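You operate a simulated robot arm through the tools that you are given. There is no shell and no other tool.

The job below is to be done with a simulated robot arm. You get a single attempt, and the scene is never put back.

Task
Put things in order on the laundry counter top. At the end: the orange dosing cup stands where the teal tube stood; the yellow powder shaker stands where the green wax jar stood; the pink stick stands where the yellow powder shaker stood; the green wax jar stands where the orange dosing cup stood; the teal tube is on the purple coaster; whatever was shut is shut again. Leave all else as you found it, and nothing knocked over.

Only the result counts: the job must be done as asked and must still hold three seconds after the hand-in. Knocking over, shifting, dropping, spilling or breaking anything else fails it.

Robot
A 6-joint arm with a two-finger gripper, fixed in place. Base frame: the origin is at the foot of the arm, x ahead of it, y to its left, z up; the work surface is at about z = 0. Lengths are in mm, angles in degrees, forces in N, time in s.
With the tool pointing down near the work surface it reaches from about 180 to 480 mm from the base axis. Its first joint turns from -66.0 to 66.0 degrees. Payload 1.76 kg.
The tool frame sits at the grasp point between the pads (the TCP): z along the fingers, y along the line on which they close. The tips reach 29 mm beyond it. The gripper opens to 82 mm; its body begins 58 mm behind the TCP.
Orientation is told as [roll, pitch, yaw] about the base's x, y, z axes, in that order, counted from this pose: with the fingers straight down and closing along the base's y, the tool's x points along the base's -x, its y along +y and its z along -z.

Tools
- The arm moves only by the tool move_arm. Its argument "series" is a list of rows, each an object of numbers (a shift or turn left out is 0, a gripper value left out holds the last): "tx", "ty", "tz": the shift along the tool's x, y, z in mm; "rx", "ry", "rz": the turn, a rotation vector about the tool's x, y, z in degrees; "claw": the opening, from 0 (shut) to 1 (fully open). In form: [{"tx": .., "ty": .., "tz": .., "rx": .., "ry": .., "rz": .., "claw": ..}, ...]. A call has 1 to 20 rows; each row is the pose to reach, as a shift and turn from the pose commanded when the call began, along the tool's axes at that moment. A row lasts 0.2 s, in which the tool goes at most 50 mm and 8.6 degrees; a call with a longer step from one row to the next is refused whole, and so is a gripper value outside its range. Where a pose cannot be reached the arm comes as near as it can. A force on the tool above 40 N (or 10 N above the force at the start of the call, whichever is more), or a blocked arm, ends the call early, and 0.2 s more pass. Each finger travels about 203.5 mm/s and halts on what it meets, pressing with about 33 N; the grip force reading is that of the motor and also rises with nothing between the fingers. The clock runs only during rows and for 0.2 s after the last one: add rows that repeat a pose to give the fingers time. The reply holds the time, the measured pose of the TCP, the force on the tool along the base axes, the opening and the grip force, in the units named above and with some noise, with the torque about the TCP (base axes, N m) and any sound that the robot's microphone picked up, and new pictures: "show" is both (left out), scene, wrist or none.
- Cameras (640 x 400 px; columns grow to the right, rows downward): "scene" is fixed at [61.9, 337.8, 423.2]; the picture's right is [-0.71, -0.70, 0.00], its down [-0.39, 0.40, -0.83] and it looks along [0.58, -0.59, -0.56] (base axes); focal length 214 px, centre (320, 200). "wrist" rides on the gripper at [79, 4, -89] in the tool frame; the picture's right is [-0.05, 1.00, 0.00], its down [-0.71, -0.04, -0.71] and it looks along [-0.71, -0.04, 0.71] (tool axes); focal length 256 px, centre (320, 200). There is no depth. A picture from a camera that has moved, and an enlarged one, comes with that camera's place and axes in the base frame and with its lens.
- inspect(camera, box): a new picture of the part [left, top, right, bottom] of that camera's present view, enlarged. No time passes.
- job_done(): hands the job in; it is judged then, once.

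Places have to be worked out from the pictures, the camera data and where the tool is seen. Open the gripper and draw the arm clear of the work before you hand the job in, unless the task says otherwise.

The tools are called after "Request:" as a command line: name --argument value ..., lists and objects as JSON in quotes. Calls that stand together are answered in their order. move_arm: Moves the arm, as the interface text tells. Its arguments: {"type":"object","properties":{"series":{"type":"array","items":{"type":"object","properties":{"tx":{"type":"number"},"ty":{"type":"number"},"tz":{"type":"number"},"rx":{"type":"number"},"ry":{"type":"number"},"rz":{"type":"number"},"claw":{"type":"number"}}}},"show":{"type":"string","enum":["both","scene","wrist","none"]}},"required":["series"]} The other tools are called the same way: inspect (camera, box) takes an enlarged picture of a part of a camera's view; job_done () hands the job in.

At the start:

```text
time_s: 0.0
ee_pos: [246.2, 164.9, 271.0]
tool_rot: [0.1, 0.1, 0.0]
wrist_force: [-0.3, 0.0, -0.1]
moment: [0.02, -0.01, 0.0]
finger_gap: 81.8
grip_force: 0.0
```

scene: 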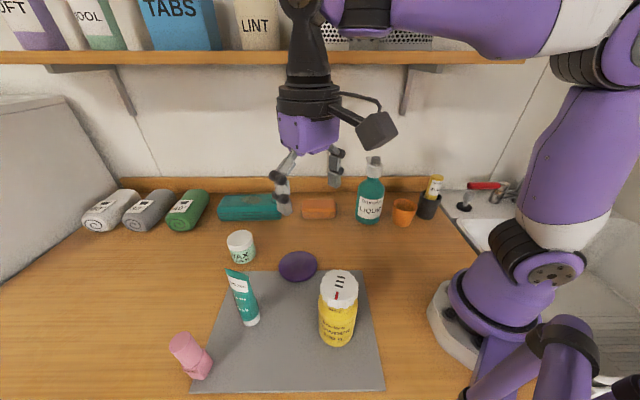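
wrist: 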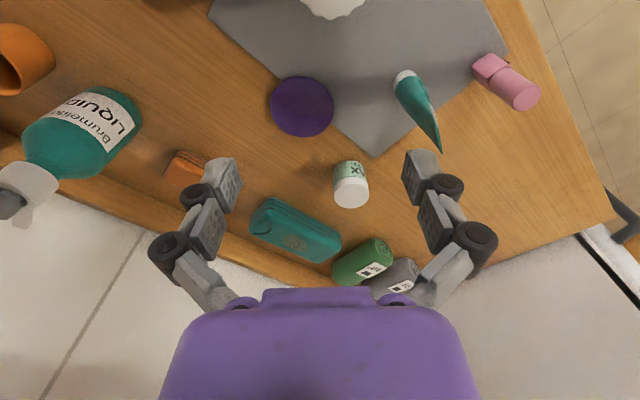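

I'll start with enlarged looks at the objects so I can place them accurately before moving anything.

Request:
inspect --camera "scene" --box '[160, 220, 320, 320]'

Request:
inspect --camera "scene" --box '[160, 300, 320, 400]'

Request:
inspect --camera "scene" --box '[270, 255, 430, 355]'

Request:
inspect --camera "scene" --box '[330, 145, 490, 245]'

Request:
inspect --camera "wrist" --box '[240, 0, 560, 200]'

```text
4.00 times, centred on (240, 270) of scene
camera zoom: at [61.9, 337.8, 423.2], right [-0.71, -0.7, 0.0], down [-0.39, 0.4, -0.83], along [0.58, -0.59, -0.56], focal length 858 px, centre (640, -80)
```

zoom: 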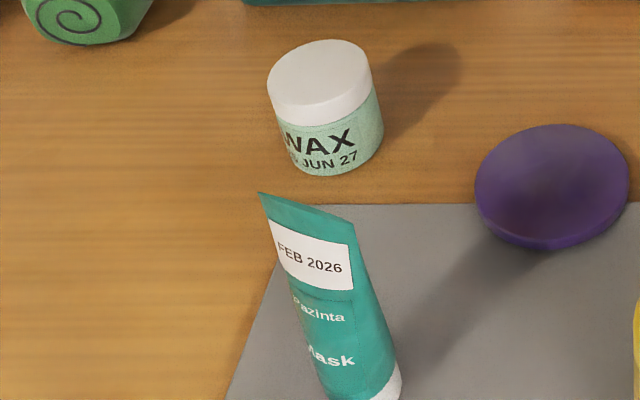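

```text
4.00 times, centred on (240, 350) of scene
camera zoom: at [61.9, 337.8, 423.2], right [-0.71, -0.7, 0.0], down [-0.39, 0.4, -0.83], along [0.58, -0.59, -0.56], focal length 858 px, centre (640, -400)
```

zoom: 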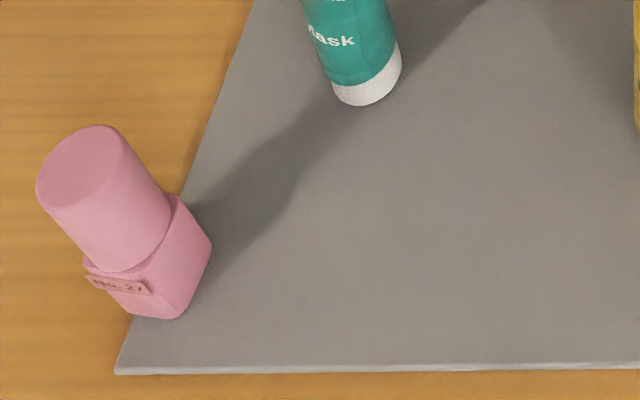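

```text
4.00 times, centred on (350, 305) of scene
camera zoom: at [61.9, 337.8, 423.2], right [-0.71, -0.7, 0.0], down [-0.39, 0.4, -0.83], along [0.58, -0.59, -0.56], focal length 858 px, centre (200, -220)
```

zoom: 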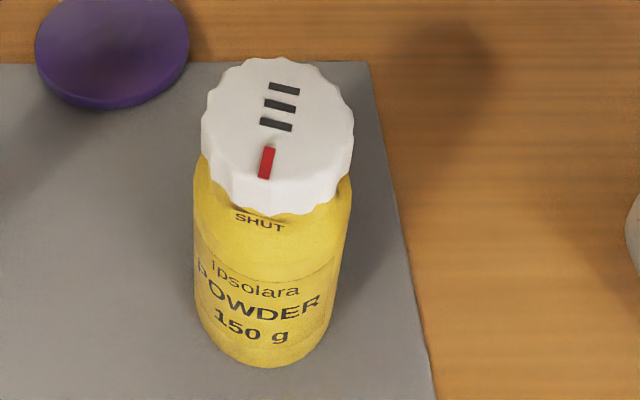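

```text
4.00 times, centred on (410, 195) of scene
camera zoom: at [61.9, 337.8, 423.2], right [-0.71, -0.7, 0.0], down [-0.39, 0.4, -0.83], along [0.58, -0.59, -0.56], focal length 858 px, centre (-40, 220)
```

zoom: 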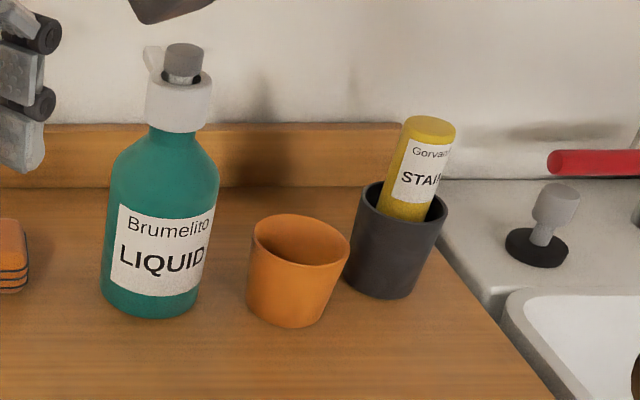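

```text
2.00 times, centred on (400, 100) of wrist
camera zoom: at [167.0, 170.4, 360.7], right [0.05, 1.0, 0.0], down [0.71, -0.04, 0.71], along [0.71, -0.04, -0.71], focal length 512 px, centre (160, 400)
```

zoom: 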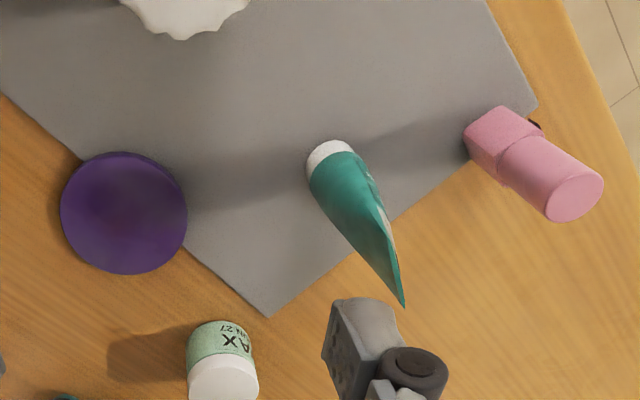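

The shaker's dial reads SHUT, the jar and the stick have caps, and the tube stands on its cap. Estimated positions are jar (457,209), tube (302,279), shaker (169,186), stick (296,376), cup (237,-196) and coaster (338,133). The jar is at the edge of my reach, so I'll move toward it high up, yaw the tool to face it and take a look.

Request:
move_arm --series '[{"tx": -32, "ty": 4, "tz": 10, "rz": -6, "claw": 1}, {"tx": -64, "ty": 8, "tz": 20, "rz": -12}, {"tx": -96, "ty": 12, "tz": 30, "rz": -18}, {"tx": -128, "ty": 16, "tz": 41, "rz": -24}, {"tx": -128, "ty": 16, "tz": 41, "rz": -24}]'

Request:
inspect --camera "wrist" --box '[160, 0, 480, 200]'

```text
time_s: 1.2
ee_pos: [374.7, 182.1, 229.5]
tool_rot: [0.1, 0.0, 24.0]
wrist_force: [0.2, -0.2, 0.1]
moment: [0.02, 0.01, -0.01]
finger_gap: 82.1
grip_force: 0.0
camera wrist: at [301.0, 154.4, 319.1], right [-0.36, 0.93, 0.0], down [0.66, 0.25, 0.71], along [0.66, 0.25, -0.71], focal length 256 px, centre (320, 200)
```

scene: 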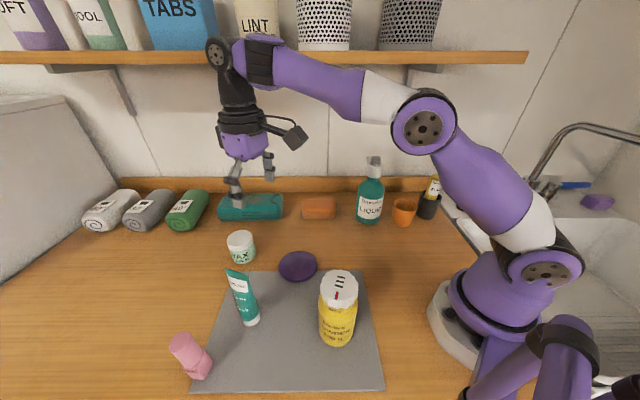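
wrist: 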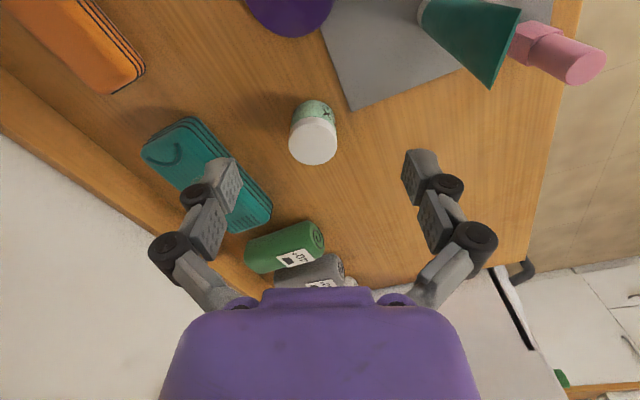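

```text
2.00 times, centred on (320, 100) of wrist
camera zoom: at [301.0, 154.4, 319.1], right [-0.36, 0.93, 0.0], down [0.66, 0.25, 0.71], along [0.66, 0.25, -0.71], focal length 512 px, centre (320, 400)
```

zoom: 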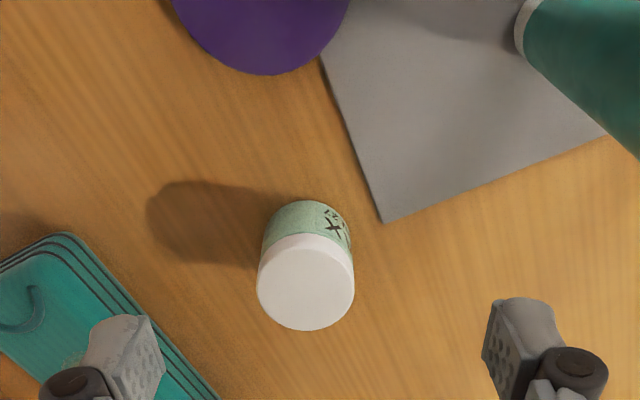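

The jar triangulates to about (458,207), roughly 60 mm tall and 58 mm in diameter. I'll tilt the fingers 12° outward and hover above it at z≈115 to test the reach.

Request:
move_arm --series '[{"tx": -22, "ty": -3, "tz": 28, "ry": -3}, {"tx": -44, "ty": -5, "tz": 56, "ry": -6}, {"tx": -66, "ty": -8, "tz": 85, "ry": -9}, {"tx": -87, "ty": -10.3, "tz": 115, "ry": -12}, {"tx": -87, "ty": -10.3, "tz": 115, "ry": -12}]'

Request:
inspect --camera "wrist" --box '[160, 80, 480, 280]'

```text
time_s: 2.4
ee_pos: [459.6, 207.4, 114.3]
tool_rot: [0.1, -12.1, 24.0]
wrist_force: [-0.7, -0.2, 0.0]
moment: [-0.03, 0.07, 0.0]
finger_gap: 81.9
grip_force: 0.1
camera wrist: at [368.8, 172.8, 185.6], right [-0.36, 0.93, 0.01], down [0.51, 0.19, 0.84], along [0.78, 0.31, -0.54], focal length 256 px, centre (320, 200)
```

scene: 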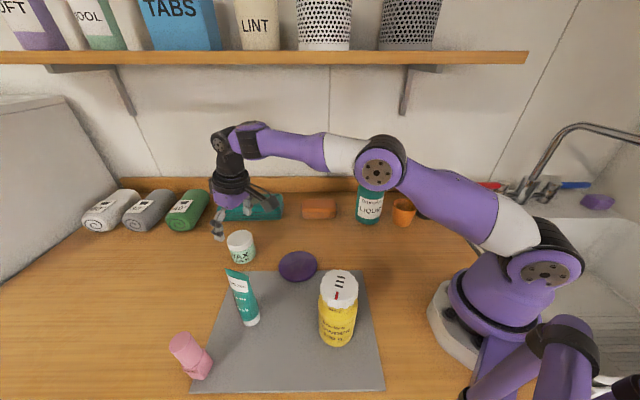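
wrist: 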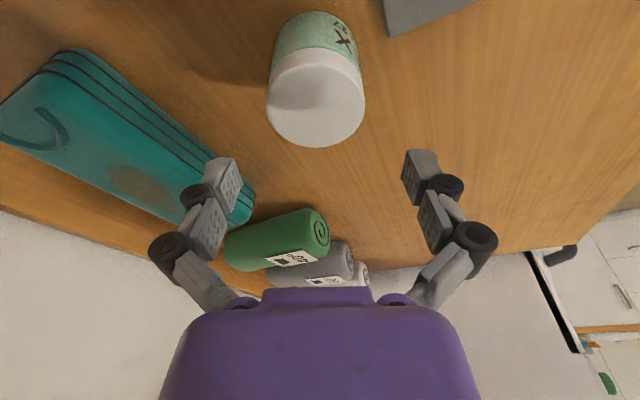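

```text
2.00 times, centred on (320, 180) of wrist
camera zoom: at [368.8, 172.8, 185.6], right [-0.36, 0.93, 0.01], down [0.51, 0.19, 0.84], along [0.78, 0.31, -0.54], focal length 512 px, centre (320, 240)
```

zoom: 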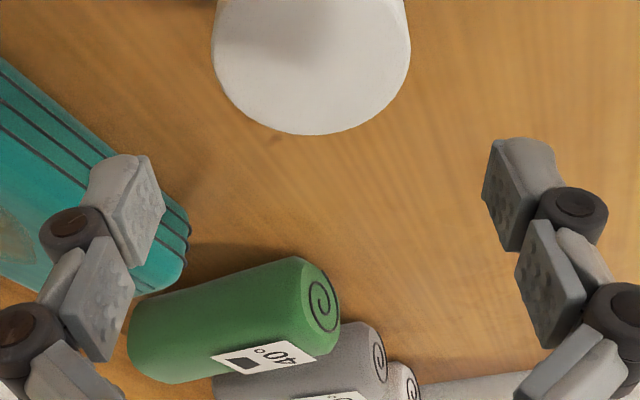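

The reach is fine: the TCP reads (459.6,207.4) with a 12° tilt, and the jar sits about 5 mm inward, centred laterally. I'll descend vertically to z≈36 around it, then close on it gently.

Request:
move_arm --series '[{"tx": 9, "tz": 20}, {"tx": 13, "tz": 40}, {"tx": 17, "tz": 58}, {"tx": 21.1, "tz": 75.2}, {"tx": 21.1, "tz": 75.2}]'

Request:
inspect --camera "scene" --box '[180, 180, 300, 280]'

```text
time_s: 3.6
ee_pos: [451.5, 206.8, 36.8]
tool_rot: [0.1, -12.0, 24.0]
wrist_force: [-0.5, 0.8, -0.2]
moment: [-0.01, -0.03, 0.01]
finger_gap: 82.1
grip_force: 0.0
camera wrist: at [363.4, 170.8, 107.8], right [-0.36, 0.93, 0.01], down [0.51, 0.19, 0.84], along [0.78, 0.31, -0.54], focal length 256 px, centre (320, 200)
```

scene: 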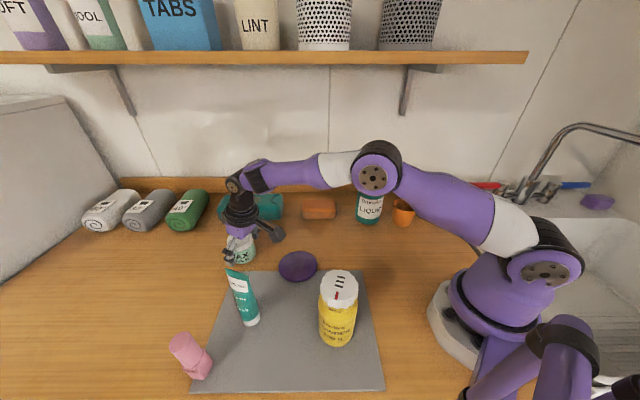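
wrist: 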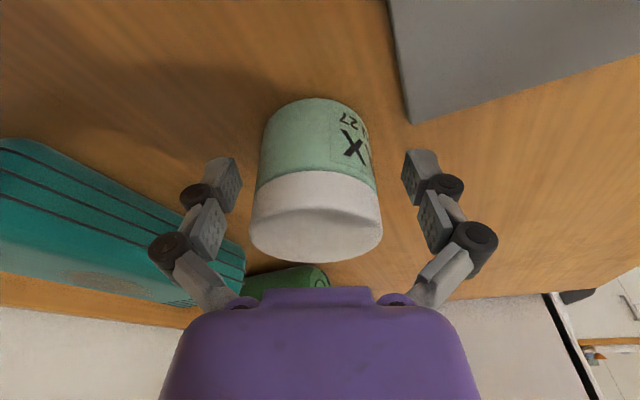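

```text
4.00 times, centred on (240, 230) of scene
camera zoom: at [61.9, 337.8, 423.2], right [-0.71, -0.7, 0.0], down [-0.39, 0.4, -0.83], along [0.58, -0.59, -0.56], focal length 858 px, centre (640, 80)
```

zoom: 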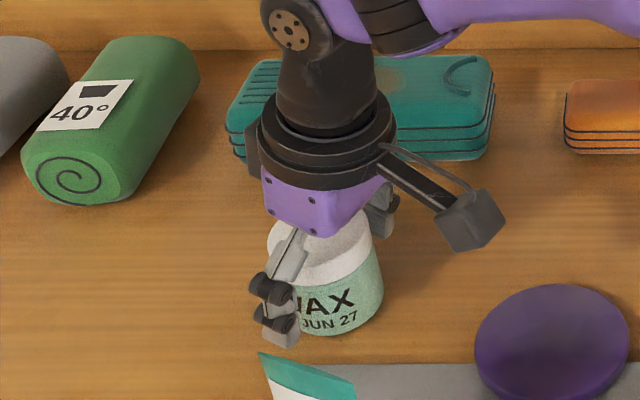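

The fingers straddle the jar, but it is centred about 6 mm further out than the TCP. I'll shift outward 6 mm and then close in steps.

Request:
move_arm --series '[{"tx": -5.9, "tz": 1.2}, {"tx": -5.9, "tz": 1.2, "claw": 0.8}, {"tx": -5.9, "tz": 1.2, "claw": 0.7}, {"tx": -5.9, "tz": 1.2, "claw": 0.6}, {"tx": -5.9, "tz": 1.2, "claw": 0.5}, {"tx": -5.9, "tz": 1.2, "claw": 0.5}]'

```text
time_s: 5.0
ee_pos: [458.9, 207.7, 37.1]
tool_rot: [0.2, -12.0, 24.0]
wrist_force: [-1.2, -0.7, 4.1]
moment: [-0.05, 0.07, 0.01]
finger_gap: 56.6
grip_force: 32.6
camera wrist: at [369.1, 173.2, 108.3], right [-0.36, 0.93, 0.01], down [0.51, 0.19, 0.84], along [0.78, 0.31, -0.54], focal length 256 px, centre (320, 200)
```

scene: 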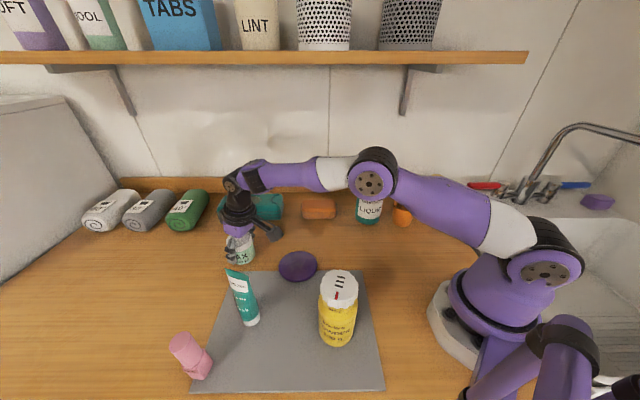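
wrist: 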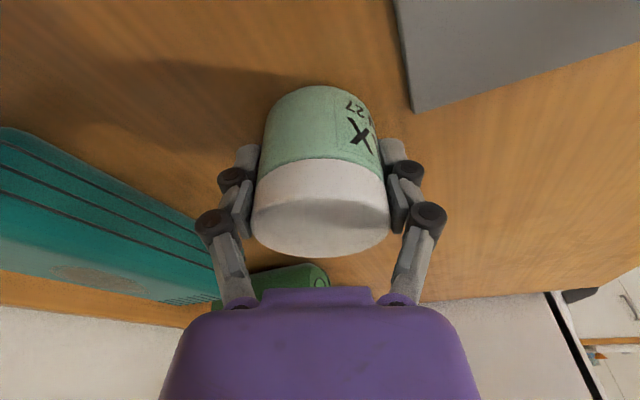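

The grip is firm, with a gap of 56.6 mm and force of 32.6 N. I'll lift straight up about 60 mm and check that the jar comes along.

Request:
move_arm --series '[{"tx": -3, "tz": -14.7}, {"tx": -7.3, "tz": -34.2}, {"tx": -12.5, "tz": -58.7}, {"tx": -12.5, "tz": -58.7}]'

```text
time_s: 6.0
ee_pos: [458.6, 206.4, 97.4]
tool_rot: [0.1, -12.0, 24.1]
wrist_force: [0.7, 0.2, -1.5]
moment: [0.0, -0.01, -0.02]
finger_gap: 56.7
grip_force: 32.9
camera wrist: at [368.8, 172.7, 168.3], right [-0.36, 0.93, 0.01], down [0.51, 0.19, 0.84], along [0.78, 0.31, -0.55], focal length 256 px, centre (320, 200)
```

scene: 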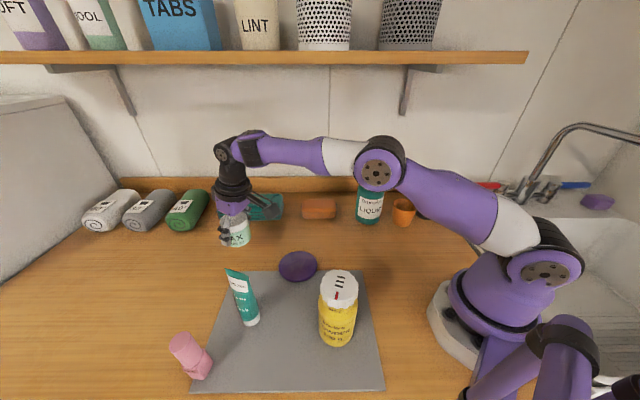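
wrist: 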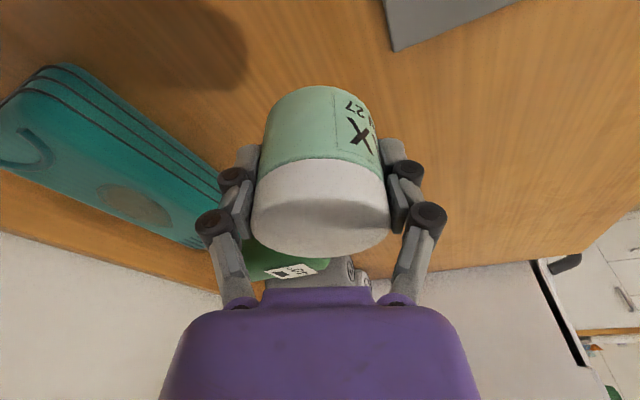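

The jar is held and clear. To keep the far area free while I bring the shaker there, I'll park the jar temporarily on the empty wood at about (360,-20), carrying it level.

Request:
move_arm --series '[{"tx": 25.5, "ty": -23.8, "tz": -5.4, "rx": 0.8, "rz": 3.77}, {"tx": 50.9, "ty": -47.6, "tz": -10.8, "rx": 1.6, "rz": 7.54}, {"tx": 76.4, "ty": -71.4, "tz": -16.2, "rx": 2.4, "rz": 11.3}, {"tx": 101.8, "ty": -95.3, "tz": -21.7, "rx": 3.2, "rz": 15.1}, {"tx": 127.3, "ty": -119.1, "tz": -27.1, "rx": 4.0, "rz": 18.9}, {"tx": 152.7, "ty": -142.9, "tz": -32.5, "rx": 4.8, "rz": 22.6}, {"tx": 178.2, "ty": -166.7, "tz": -37.9, "rx": 5.6, "rz": 26.4}, {"tx": 178.2, "ty": -166.7, "tz": -37.9, "rx": 5.6, "rz": 26.4}]'

```text
time_s: 7.8
ee_pos: [359.8, -20.0, 95.8]
tool_rot: [0.1, -12.0, -3.0]
wrist_force: [0.4, 1.0, -1.8]
moment: [0.0, -0.01, 0.04]
finger_gap: 56.9
grip_force: 33.6
camera wrist: at [263.8, -8.9, 168.1], right [0.1, 0.99, 0.01], down [0.54, -0.07, 0.84], along [0.83, -0.08, -0.55], focal length 256 px, centre (320, 200)
```

scene: 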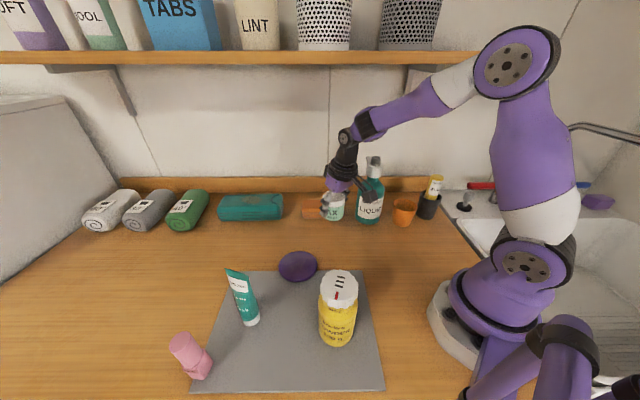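
wrist: 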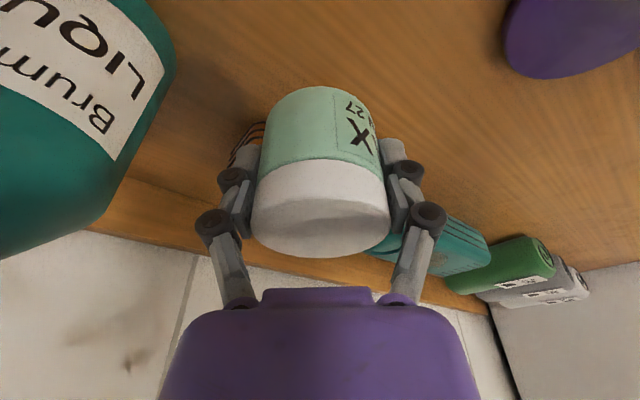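

The jar is level over the parking spot and clear of the bottle. I'll lower it to the grasp height of about 37.5, release it, and rise vertically.

Request:
move_arm --series '[{"tx": 4, "tz": 19}, {"tx": 8, "tz": 38}, {"tx": 10.5, "tz": 49}, {"tx": 12.0, "tz": 56.6}, {"tx": 12.0, "tz": 56.6}, {"tx": 12.0, "tz": 56.6, "claw": 0.75}, {"tx": 12.0, "tz": 56.6, "claw": 0.95}, {"tx": 12.0, "tz": 56.6, "claw": 0.95}]'

```text
time_s: 9.6
ee_pos: [359.6, -18.4, 39.3]
tool_rot: [0.1, -11.9, -2.9]
wrist_force: [0.4, 0.0, 0.3]
moment: [0.0, 0.02, 0.02]
finger_gap: 77.7
grip_force: 0.0
camera wrist: at [264.4, -8.2, 110.3], right [0.1, 0.99, 0.01], down [0.54, -0.07, 0.84], along [0.83, -0.08, -0.55], focal length 256 px, centre (320, 200)
```

scene: 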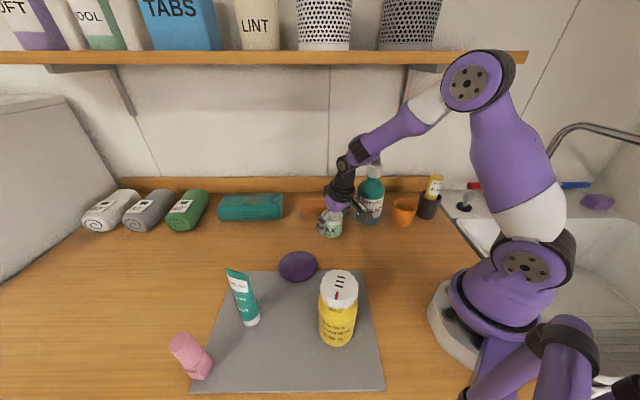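
wrist: 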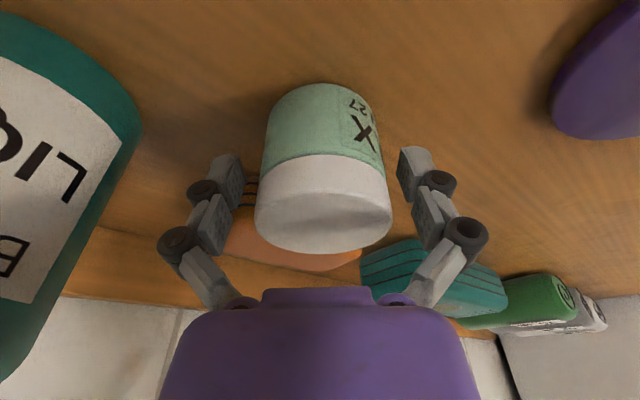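

The jar stands parked at about (360,-19). I'll rise straight up clear of it.

Request:
move_arm --series '[{"tx": -6.2, "tz": -29.3}, {"tx": -15.6, "tz": -73.4, "claw": 1}, {"tx": -25, "tz": -117}, {"tx": -34.3, "tz": -161.4}, {"tx": -34.3, "tz": -161.4}]'

```text
time_s: 10.8
ee_pos: [359.6, -17.2, 203.9]
tool_rot: [0.1, -12.1, -3.0]
wrist_force: [-0.1, -0.5, 0.4]
moment: [-0.01, -0.04, -0.01]
finger_gap: 81.9
grip_force: 0.1
camera wrist: at [263.9, -7.8, 275.4], right [0.1, 0.99, 0.01], down [0.54, -0.07, 0.84], along [0.83, -0.08, -0.54], focal length 256 px, centre (320, 200)
```

scene: 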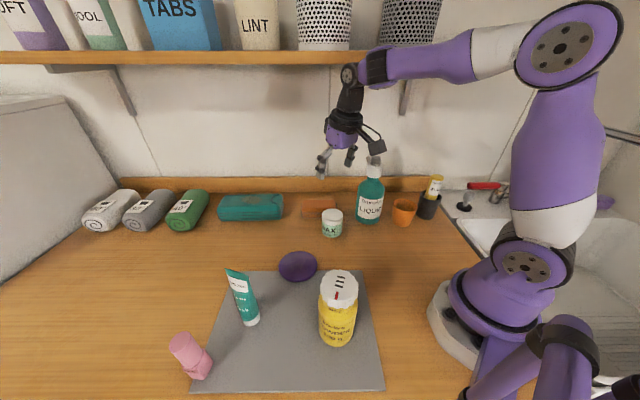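
wrist: 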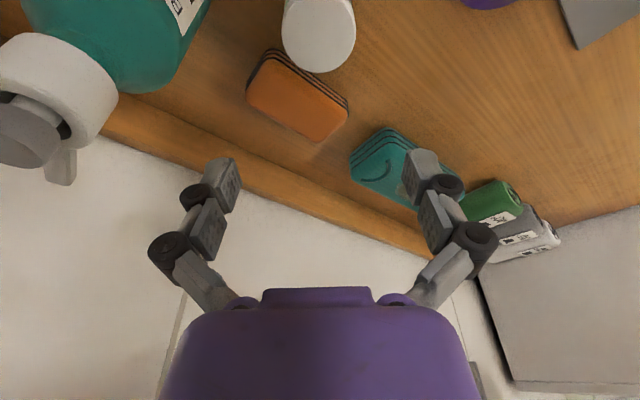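

Next I'll swing over to the shaker, keeping the 12° tilt and facing radially at yaw ≈ 47.7°, and hover above it at z≈225.

Request:
move_arm --series '[{"tx": 24, "ty": 24.1, "tz": -7.8, "rx": -1.3, "rz": -6.2}, {"tx": 48, "ty": 48.2, "tz": -15.6, "rx": -2.6, "rz": -12.4}, {"tx": 72, "ty": 72.3, "tz": -23.4, "rx": -3.9, "rz": -18.6}, {"tx": 96, "ty": 96.4, "tz": -31.2, "rx": -5.25, "rz": -24.8}, {"tx": 120, "ty": 120.4, "tz": -38.9, "rx": -6.6, "rz": -31}, {"tx": 144, "ty": 144.5, "tz": -46.7, "rx": -7.9, "rz": -37.2}, {"tx": 168, "ty": 168.6, "tz": -54.5, "rx": -9.2, "rz": -43.4}, {"tx": 192.1, "ty": 192.7, "tz": -62.3, "rx": -10.5, "rz": -49.6}, {"tx": 192.1, "ty": 192.7, "tz": -62.3, "rx": -10.5, "rz": -49.6}]'

Request:
inspect --camera "wrist" --box '[160, 0, 480, 200]'

```text
time_s: 12.8
ee_pos: [168.1, 184.8, 225.0]
tool_rot: [0.0, -12.0, 47.8]
wrist_force: [-0.1, -0.6, -0.1]
moment: [0.0, 0.01, -0.02]
finger_gap: 82.2
grip_force: 0.1
camera wrist: at [101.0, 117.5, 296.4], right [-0.7, 0.71, 0.01], down [0.39, 0.38, 0.84], along [0.59, 0.6, -0.54], focal length 256 px, centre (320, 200)
```

scene: 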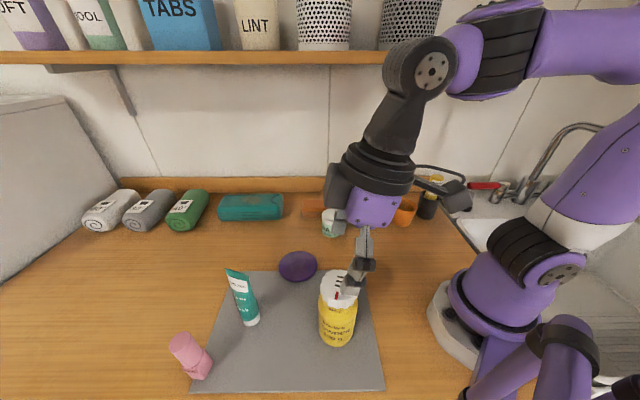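
wrist: 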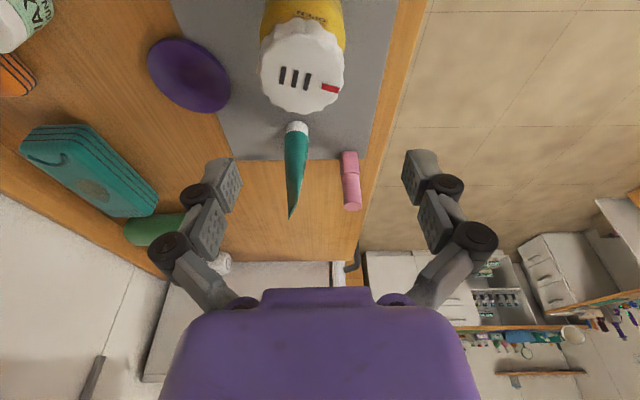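

```text
2.00 times, centred on (320, 100) of wrist
camera zoom: at [101.0, 117.5, 296.4], right [-0.7, 0.71, 0.01], down [0.39, 0.38, 0.84], along [0.59, 0.6, -0.54], focal length 512 px, centre (320, 400)
```

zoom: 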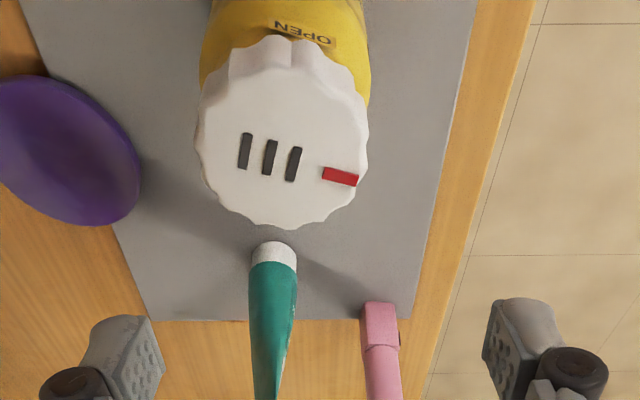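

The shaker lid is at about z=139 and the shaker centre is near (175,179), so I need to shift about 9.5 mm laterally. I'll do that, drop to z≈185 (tips still above the lid) and re-check.

Request:
move_arm --series '[{"tx": -1, "ty": -5, "tz": 0.2}, {"tx": 3, "ty": -9.5, "tz": 20}, {"tx": 7.3, "ty": -9.5, "tz": 39.3}, {"tx": 7.3, "ty": -9.5, "tz": 39.3}]'

Request:
inspect --camera "wrist" --box '[160, 0, 480, 200]'

Request:
inspect --camera "scene" --box '[270, 255, 430, 355]'

```text
time_s: 13.8
ee_pos: [178.0, 178.3, 186.6]
tool_rot: [0.0, -12.0, 47.8]
wrist_force: [0.1, 0.6, 0.9]
moment: [0.02, 0.0, 0.01]
finger_gap: 82.2
grip_force: 0.0
camera wrist: at [109.7, 110.9, 256.6], right [-0.7, 0.71, 0.01], down [0.39, 0.38, 0.84], along [0.59, 0.59, -0.54], focal length 256 px, centre (320, 200)
```

scene: 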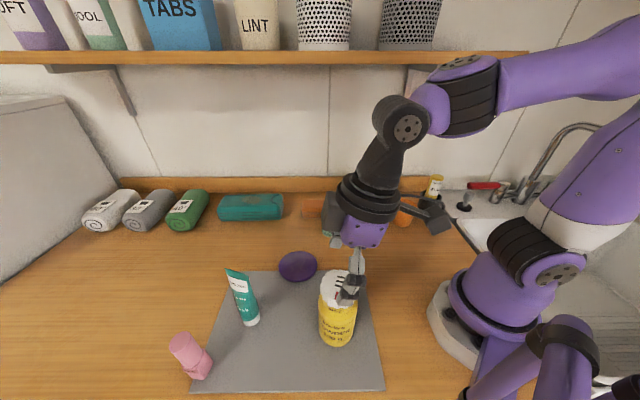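
wrist: 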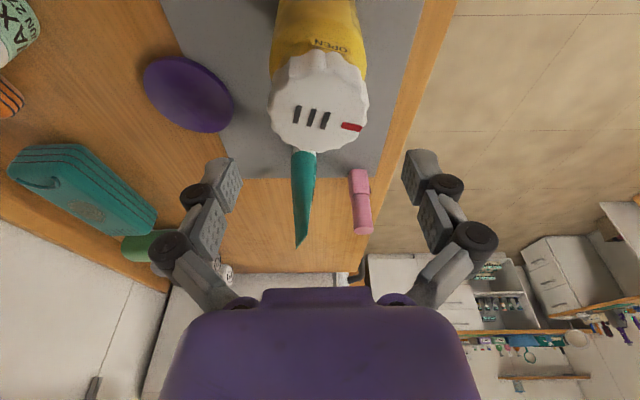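

```text
2.00 times, centred on (320, 100) of wrist
camera zoom: at [109.7, 110.9, 256.6], right [-0.7, 0.71, 0.01], down [0.39, 0.38, 0.84], along [0.59, 0.59, -0.54], focal length 512 px, centre (320, 400)
```

zoom: 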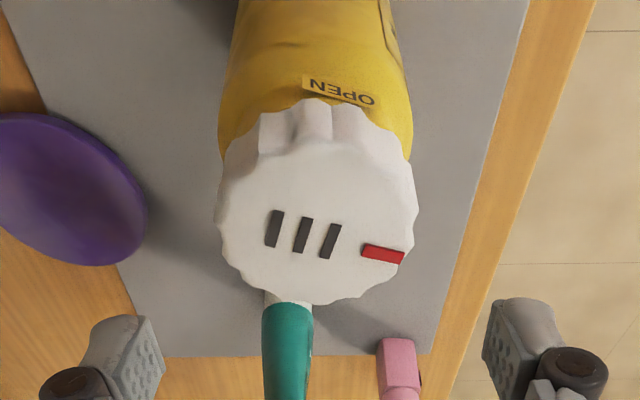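

```text
4.00 times, centred on (350, 305) of scene
camera zoom: at [61.9, 337.8, 423.2], right [-0.71, -0.7, 0.0], down [-0.39, 0.4, -0.83], along [0.58, -0.59, -0.56], focal length 858 px, centre (200, -220)
```

zoom: 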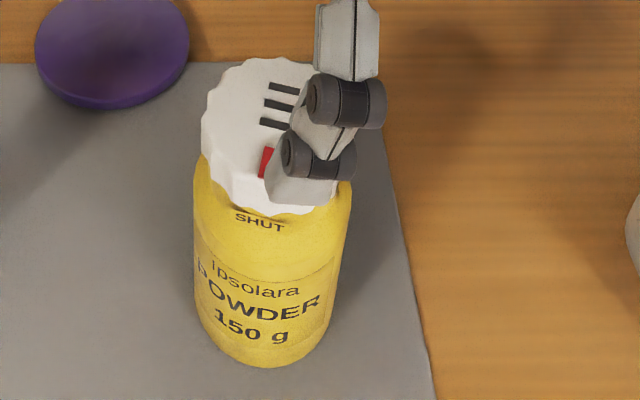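

The gripper is laterally centred on the shaker to within about 1 mm and roughly 3 mm too far out. I'll descend to z≈93, where the pads grip the yellow body below the lid and the palm stays above it.

Request:
move_arm --series '[{"tx": 7, "tz": 18}, {"tx": 11, "tz": 36}, {"tx": 15, "tz": 54}, {"tx": 19, "tz": 73}, {"tx": 22.3, "tz": 90.3}, {"tx": 22.3, "tz": 90.3}]'

Request:
inspect --camera "scene" --box '[270, 235, 430, 335]'

```text
time_s: 15.2
ee_pos: [175.4, 176.0, 91.8]
tool_rot: [0.0, -12.0, 47.6]
wrist_force: [-0.8, -1.2, -0.2]
moment: [-0.03, 0.0, 0.04]
finger_gap: 81.9
grip_force: 0.0
camera wrist: at [107.3, 108.7, 163.7], right [-0.7, 0.71, 0.01], down [0.39, 0.38, 0.84], along [0.59, 0.59, -0.54], focal length 256 px, centre (320, 200)
```

scene: 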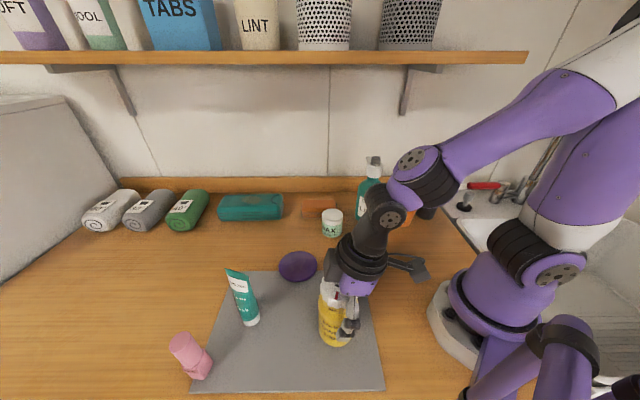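
wrist: 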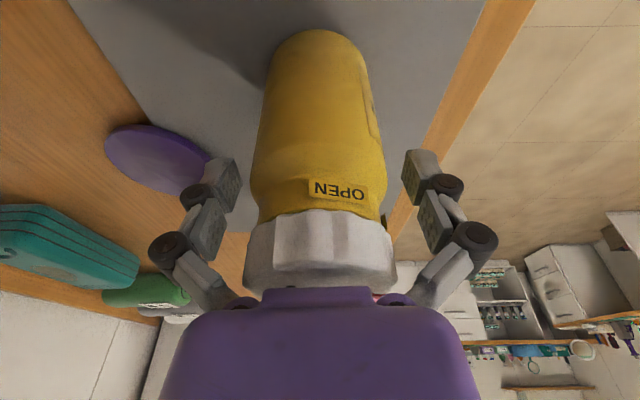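

```text
4.00 times, centred on (350, 285) of scene
camera zoom: at [61.9, 337.8, 423.2], right [-0.71, -0.7, 0.0], down [-0.39, 0.4, -0.83], along [0.58, -0.59, -0.56], focal length 858 px, centre (200, -140)
```

zoom: 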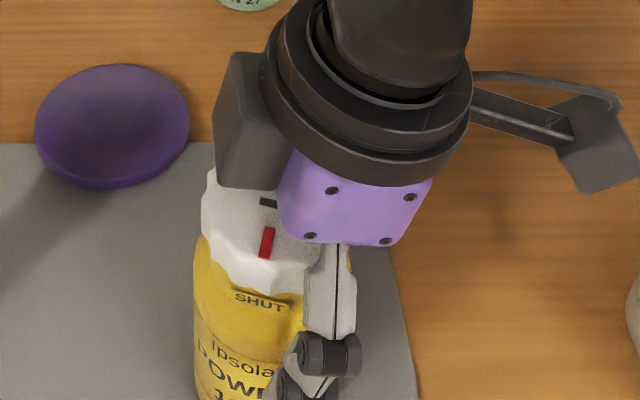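

The pads are beside the yellow body below the lid, and nothing is touching yet. I'll close on the body in small steps.

Request:
move_arm --series '[{"claw": 0.85}, {"claw": 0.76}, {"claw": 0.7}, {"claw": 0.6}, {"claw": 0.6}]'

```text
time_s: 16.4
ee_pos: [175.5, 175.9, 92.8]
tool_rot: [0.0, -12.2, 47.7]
wrist_force: [0.9, -13.6, 35.5]
moment: [-0.08, -0.28, -0.1]
finger_gap: 63.2
grip_force: 33.2
camera wrist: at [107.8, 108.9, 164.3], right [-0.7, 0.71, 0.01], down [0.39, 0.37, 0.84], along [0.59, 0.59, -0.54], focal length 256 px, centre (320, 200)
```

scene: 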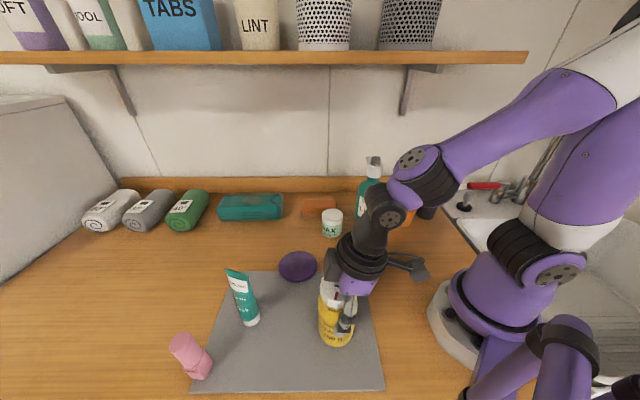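
wrist: 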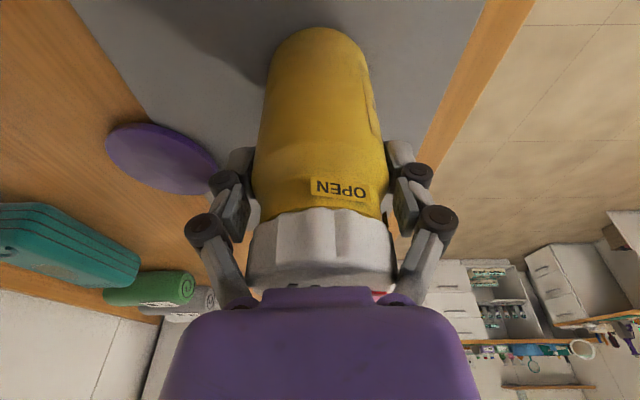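

The grip is firm, but the tool reads 35 N upward, so the closing fingers are pressing the shaker onto the mat. I'll raise a few millimetres to relieve that and check.

Request:
move_arm --series '[{"tx": -0.4, "tz": -2}, {"tx": -1, "tz": -5}, {"tx": -1, "tz": -5}]'

Request:
inspect --camera "scene" --box '[270, 255, 430, 355]'

```text
time_s: 17.2
ee_pos: [176.1, 175.4, 98.3]
tool_rot: [0.0, -11.9, 47.7]
wrist_force: [-0.2, 0.0, -1.6]
moment: [0.0, -0.03, -0.02]
finger_gap: 63.2
grip_force: 32.7
camera wrist: at [107.4, 108.7, 168.8], right [-0.7, 0.71, 0.01], down [0.39, 0.38, 0.84], along [0.59, 0.59, -0.55], focal length 256 px, centre (320, 200)
```

scene: 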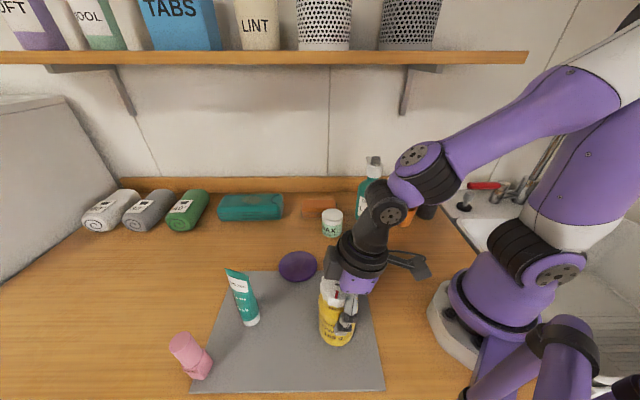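
wrist: 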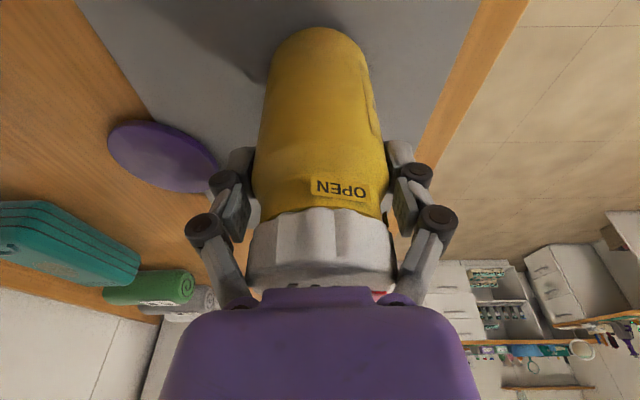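

```text
4.00 times, centred on (350, 305) of scene
camera zoom: at [61.9, 337.8, 423.2], right [-0.71, -0.7, 0.0], down [-0.39, 0.4, -0.83], along [0.58, -0.59, -0.56], focal length 858 px, centre (200, -220)
```

zoom: 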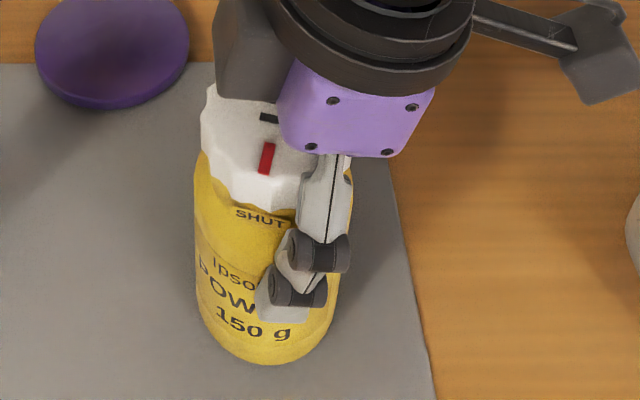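

The shaker hangs at its weight (about 1.6 N) with no residual push. I'll lift another 57 mm and verify it's fully off the mat.

Request:
move_arm --series '[{"tx": -4, "tz": -18.6}, {"tx": -8, "tz": -37}, {"tx": -11.9, "tz": -55.7}, {"tx": -11.9, "tz": -55.7}]' --show "both"

```text
time_s: 18.2
ee_pos: [175.3, 175.8, 155.6]
tool_rot: [0.1, -12.0, 47.7]
wrist_force: [0.0, 0.3, -2.1]
moment: [0.01, 0.02, -0.01]
finger_gap: 63.2
grip_force: 32.4
camera wrist: at [107.3, 108.9, 225.7], right [-0.7, 0.71, 0.01], down [0.39, 0.38, 0.84], along [0.59, 0.59, -0.54], focal length 256 px, centre (320, 200)
```

scene: 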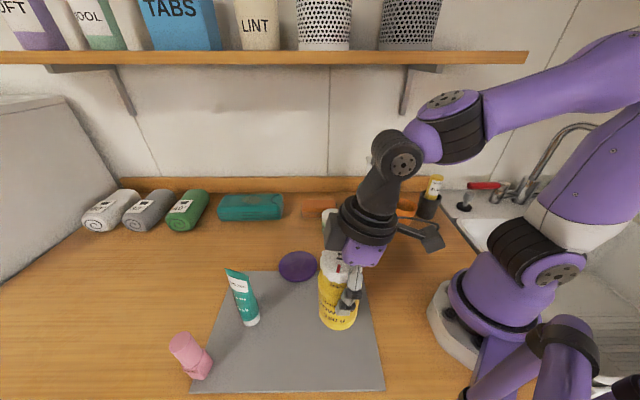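
wrist: 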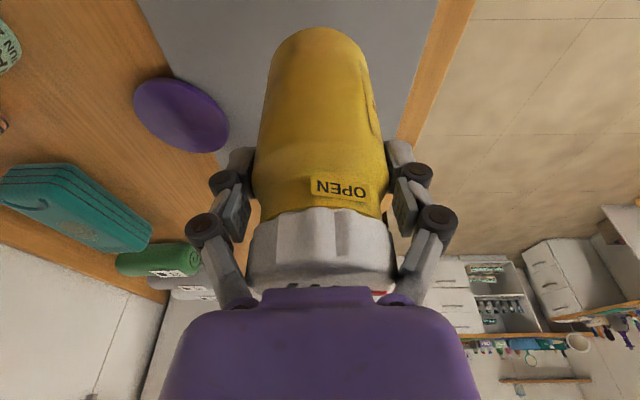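

The shaker hangs freely. I'll carry it level to above the jar's former spot at (458.5,207), turning the wrist to keep facing radially.

Request:
move_arm --series '[{"tx": -29.8, "ty": -26.8, "tz": 6.3, "rx": 0.7, "rz": 3.27}, {"tx": -59.7, "ty": -53.6, "tz": 12.7, "rx": 1.39, "rz": 6.54}, {"tx": -89.5, "ty": -80.4, "tz": 19, "rx": 2.09, "rz": 9.81}, {"tx": -119.4, "ty": -107.1, "tz": 25.4, "rx": 2.78, "rz": 13.1}, {"tx": -149.2, "ty": -133.9, "tz": 31.7, "rx": 3.48, "rz": 16.4}, {"tx": -179.1, "ty": -160.7, "tz": 38.1, "rx": 4.17, "rz": 19.6}, {"tx": -208.9, "ty": -187.5, "tz": 44.4, "rx": 4.87, "rz": 22.9}, {"tx": -208.9, "ty": -187.5, "tz": 44.4, "rx": 4.87, "rz": 22.9}]'

```text
time_s: 20.0
ee_pos: [457.9, 208.6, 152.6]
tool_rot: [0.0, -11.9, 24.2]
wrist_force: [-0.5, -0.3, -1.6]
moment: [0.0, -0.01, 0.02]
finger_gap: 63.2
grip_force: 33.5
camera wrist: at [368.4, 173.9, 224.9], right [-0.36, 0.93, 0.01], down [0.51, 0.19, 0.84], along [0.78, 0.31, -0.55], focal length 256 px, centre (320, 200)
```

scene: 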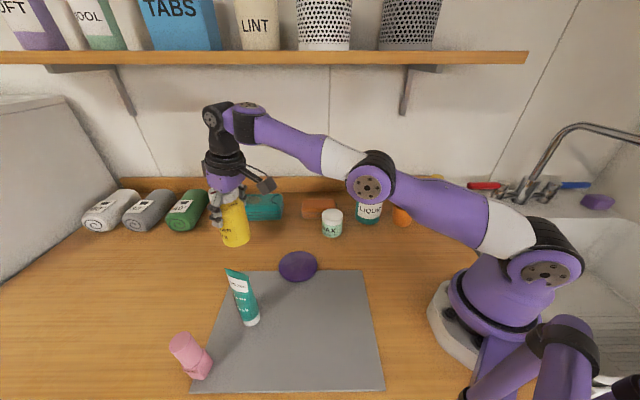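
wrist: 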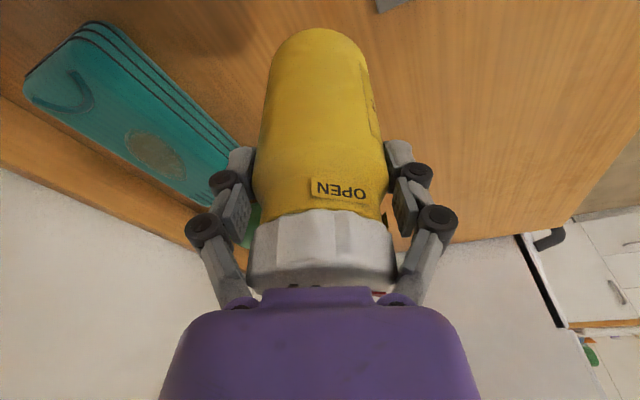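

The shaker is over the jar's spot. I'll lower it to about z=96 and then feel for contact in small steps.

Request:
move_arm --series '[{"tx": 4, "tz": 18.6}, {"tx": 8, "tz": 37}, {"tx": 11.5, "tz": 54}, {"tx": 11.9, "tz": 56}, {"tx": 11.9, "tz": 56}]' --show "scene"

Request:
inspect --camera "scene" --box '[170, 190, 290, 265]'

```text
time_s: 21.2
ee_pos: [457.2, 208.4, 97.2]
tool_rot: [0.1, -12.0, 24.2]
wrist_force: [0.4, -0.4, -2.0]
moment: [-0.01, 0.02, -0.01]
finger_gap: 63.3
grip_force: 32.8
```

scene: 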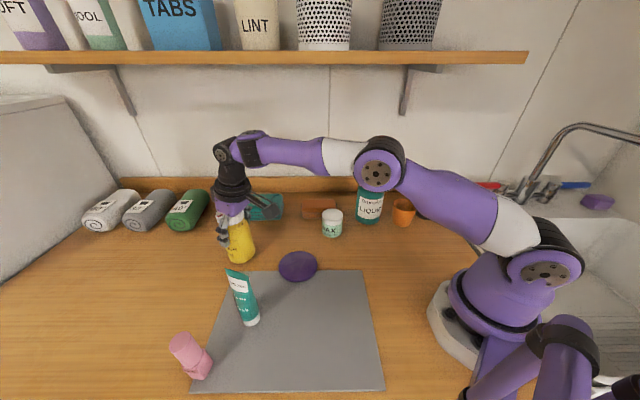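

```text
5.33 times, centred on (230, 228) of scene
camera zoom: at [61.9, 337.8, 423.2], right [-0.71, -0.7, 0.0], down [-0.39, 0.4, -0.83], along [0.58, -0.59, -0.56], focal length 1144 px, centre (800, 53)
```

zoom: 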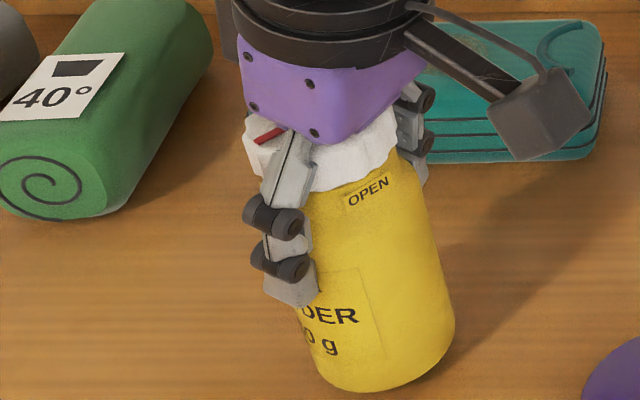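

It is still hanging at its weight, so I'll lower about 4 mm more slowly.

Request:
move_arm --series '[{"tx": 0.4, "tz": 2}, {"tx": 0.8, "tz": 4}, {"tx": 0.8, "tz": 4}]' --show "none"

```text
time_s: 22.0
ee_pos: [457.7, 208.9, 93.5]
tool_rot: [0.1, -12.0, 24.3]
wrist_force: [-0.3, -0.1, -1.7]
moment: [-0.02, 0.03, -0.05]
finger_gap: 63.0
grip_force: 32.4
```

No contact yet; another 2 mm.

Request:
move_arm --series '[{"tx": 0.2, "tz": 1}, {"tx": 0.4, "tz": 2}, {"tx": 0.4, "tz": 2}]' --show "none"

```text
time_s: 22.8
ee_pos: [458.6, 209.0, 91.7]
tool_rot: [0.0, -12.0, 24.2]
wrist_force: [0.8, -0.4, -2.4]
moment: [-0.01, -0.01, 0.03]
finger_gap: 63.3
grip_force: 32.6
```

Still hanging, so I'll continue in 1 mm steps.

Request:
move_arm --series '[{"tx": 0.2, "tz": 1}, {"tx": 0.4, "tz": 2}, {"tx": 0.4, "tz": 2}]' --show "none"

```text
time_s: 23.6
ee_pos: [459.0, 208.4, 89.4]
tool_rot: [0.0, -12.1, 24.2]
wrist_force: [-3.3, -2.5, 10.2]
moment: [-0.03, 0.06, -0.03]
finger_gap: 63.1
grip_force: 33.5
```

Contact, with +10 N upward. The shaker is on the counter, so I'll open the gripper.

Request:
move_arm --series '[{"tx": -0.1, "tz": -0.7}, {"tx": -0.1, "tz": -0.7, "claw": 0.82}, {"tx": -0.1, "tz": -0.7, "claw": 0.9}, {"tx": -0.1, "tz": -0.7, "claw": 1}, {"tx": -0.1, "tz": -0.7, "claw": 1}]'

Request:
inspect --camera "scene" --box '[170, 190, 290, 265]'

```text
time_s: 24.8
ee_pos: [456.9, 208.3, 89.5]
tool_rot: [-0.1, -12.0, 24.3]
wrist_force: [-1.2, 0.3, -0.2]
moment: [-0.02, -0.01, -0.01]
finger_gap: 81.8
grip_force: 0.0
camera wrist: at [368.5, 173.7, 161.0], right [-0.36, 0.93, 0.01], down [0.51, 0.19, 0.84], along [0.78, 0.31, -0.54], focal length 256 px, centre (320, 200)
```

scene: 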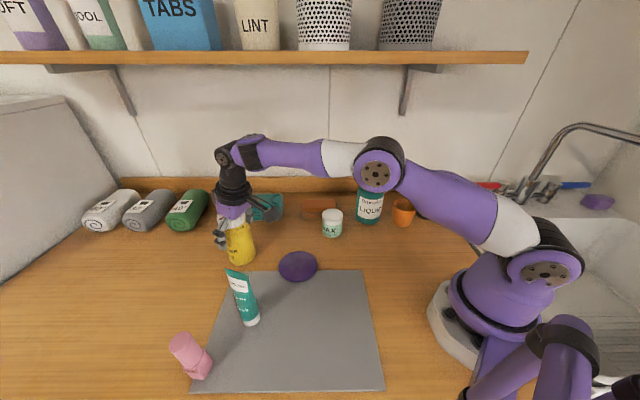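
wrist: 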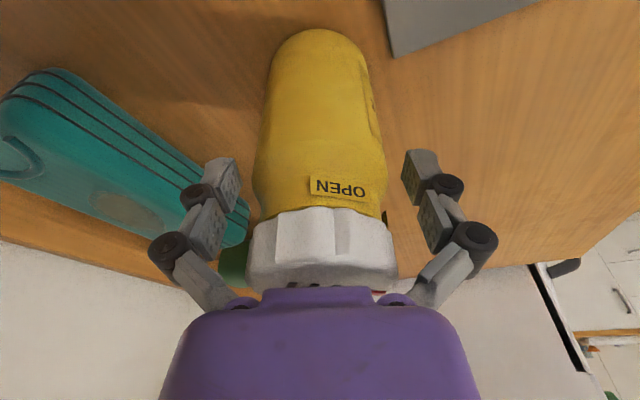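

```text
5.33 times, centred on (230, 228) of scene
camera zoom: at [61.9, 337.8, 423.2], right [-0.71, -0.7, 0.0], down [-0.39, 0.4, -0.83], along [0.58, -0.59, -0.56], focal length 1144 px, centre (800, 53)
```

zoom: 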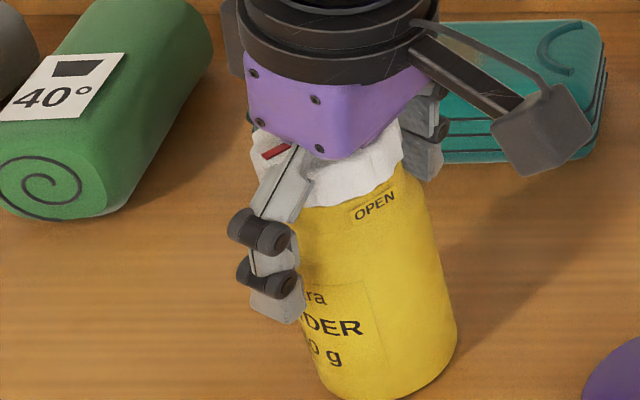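

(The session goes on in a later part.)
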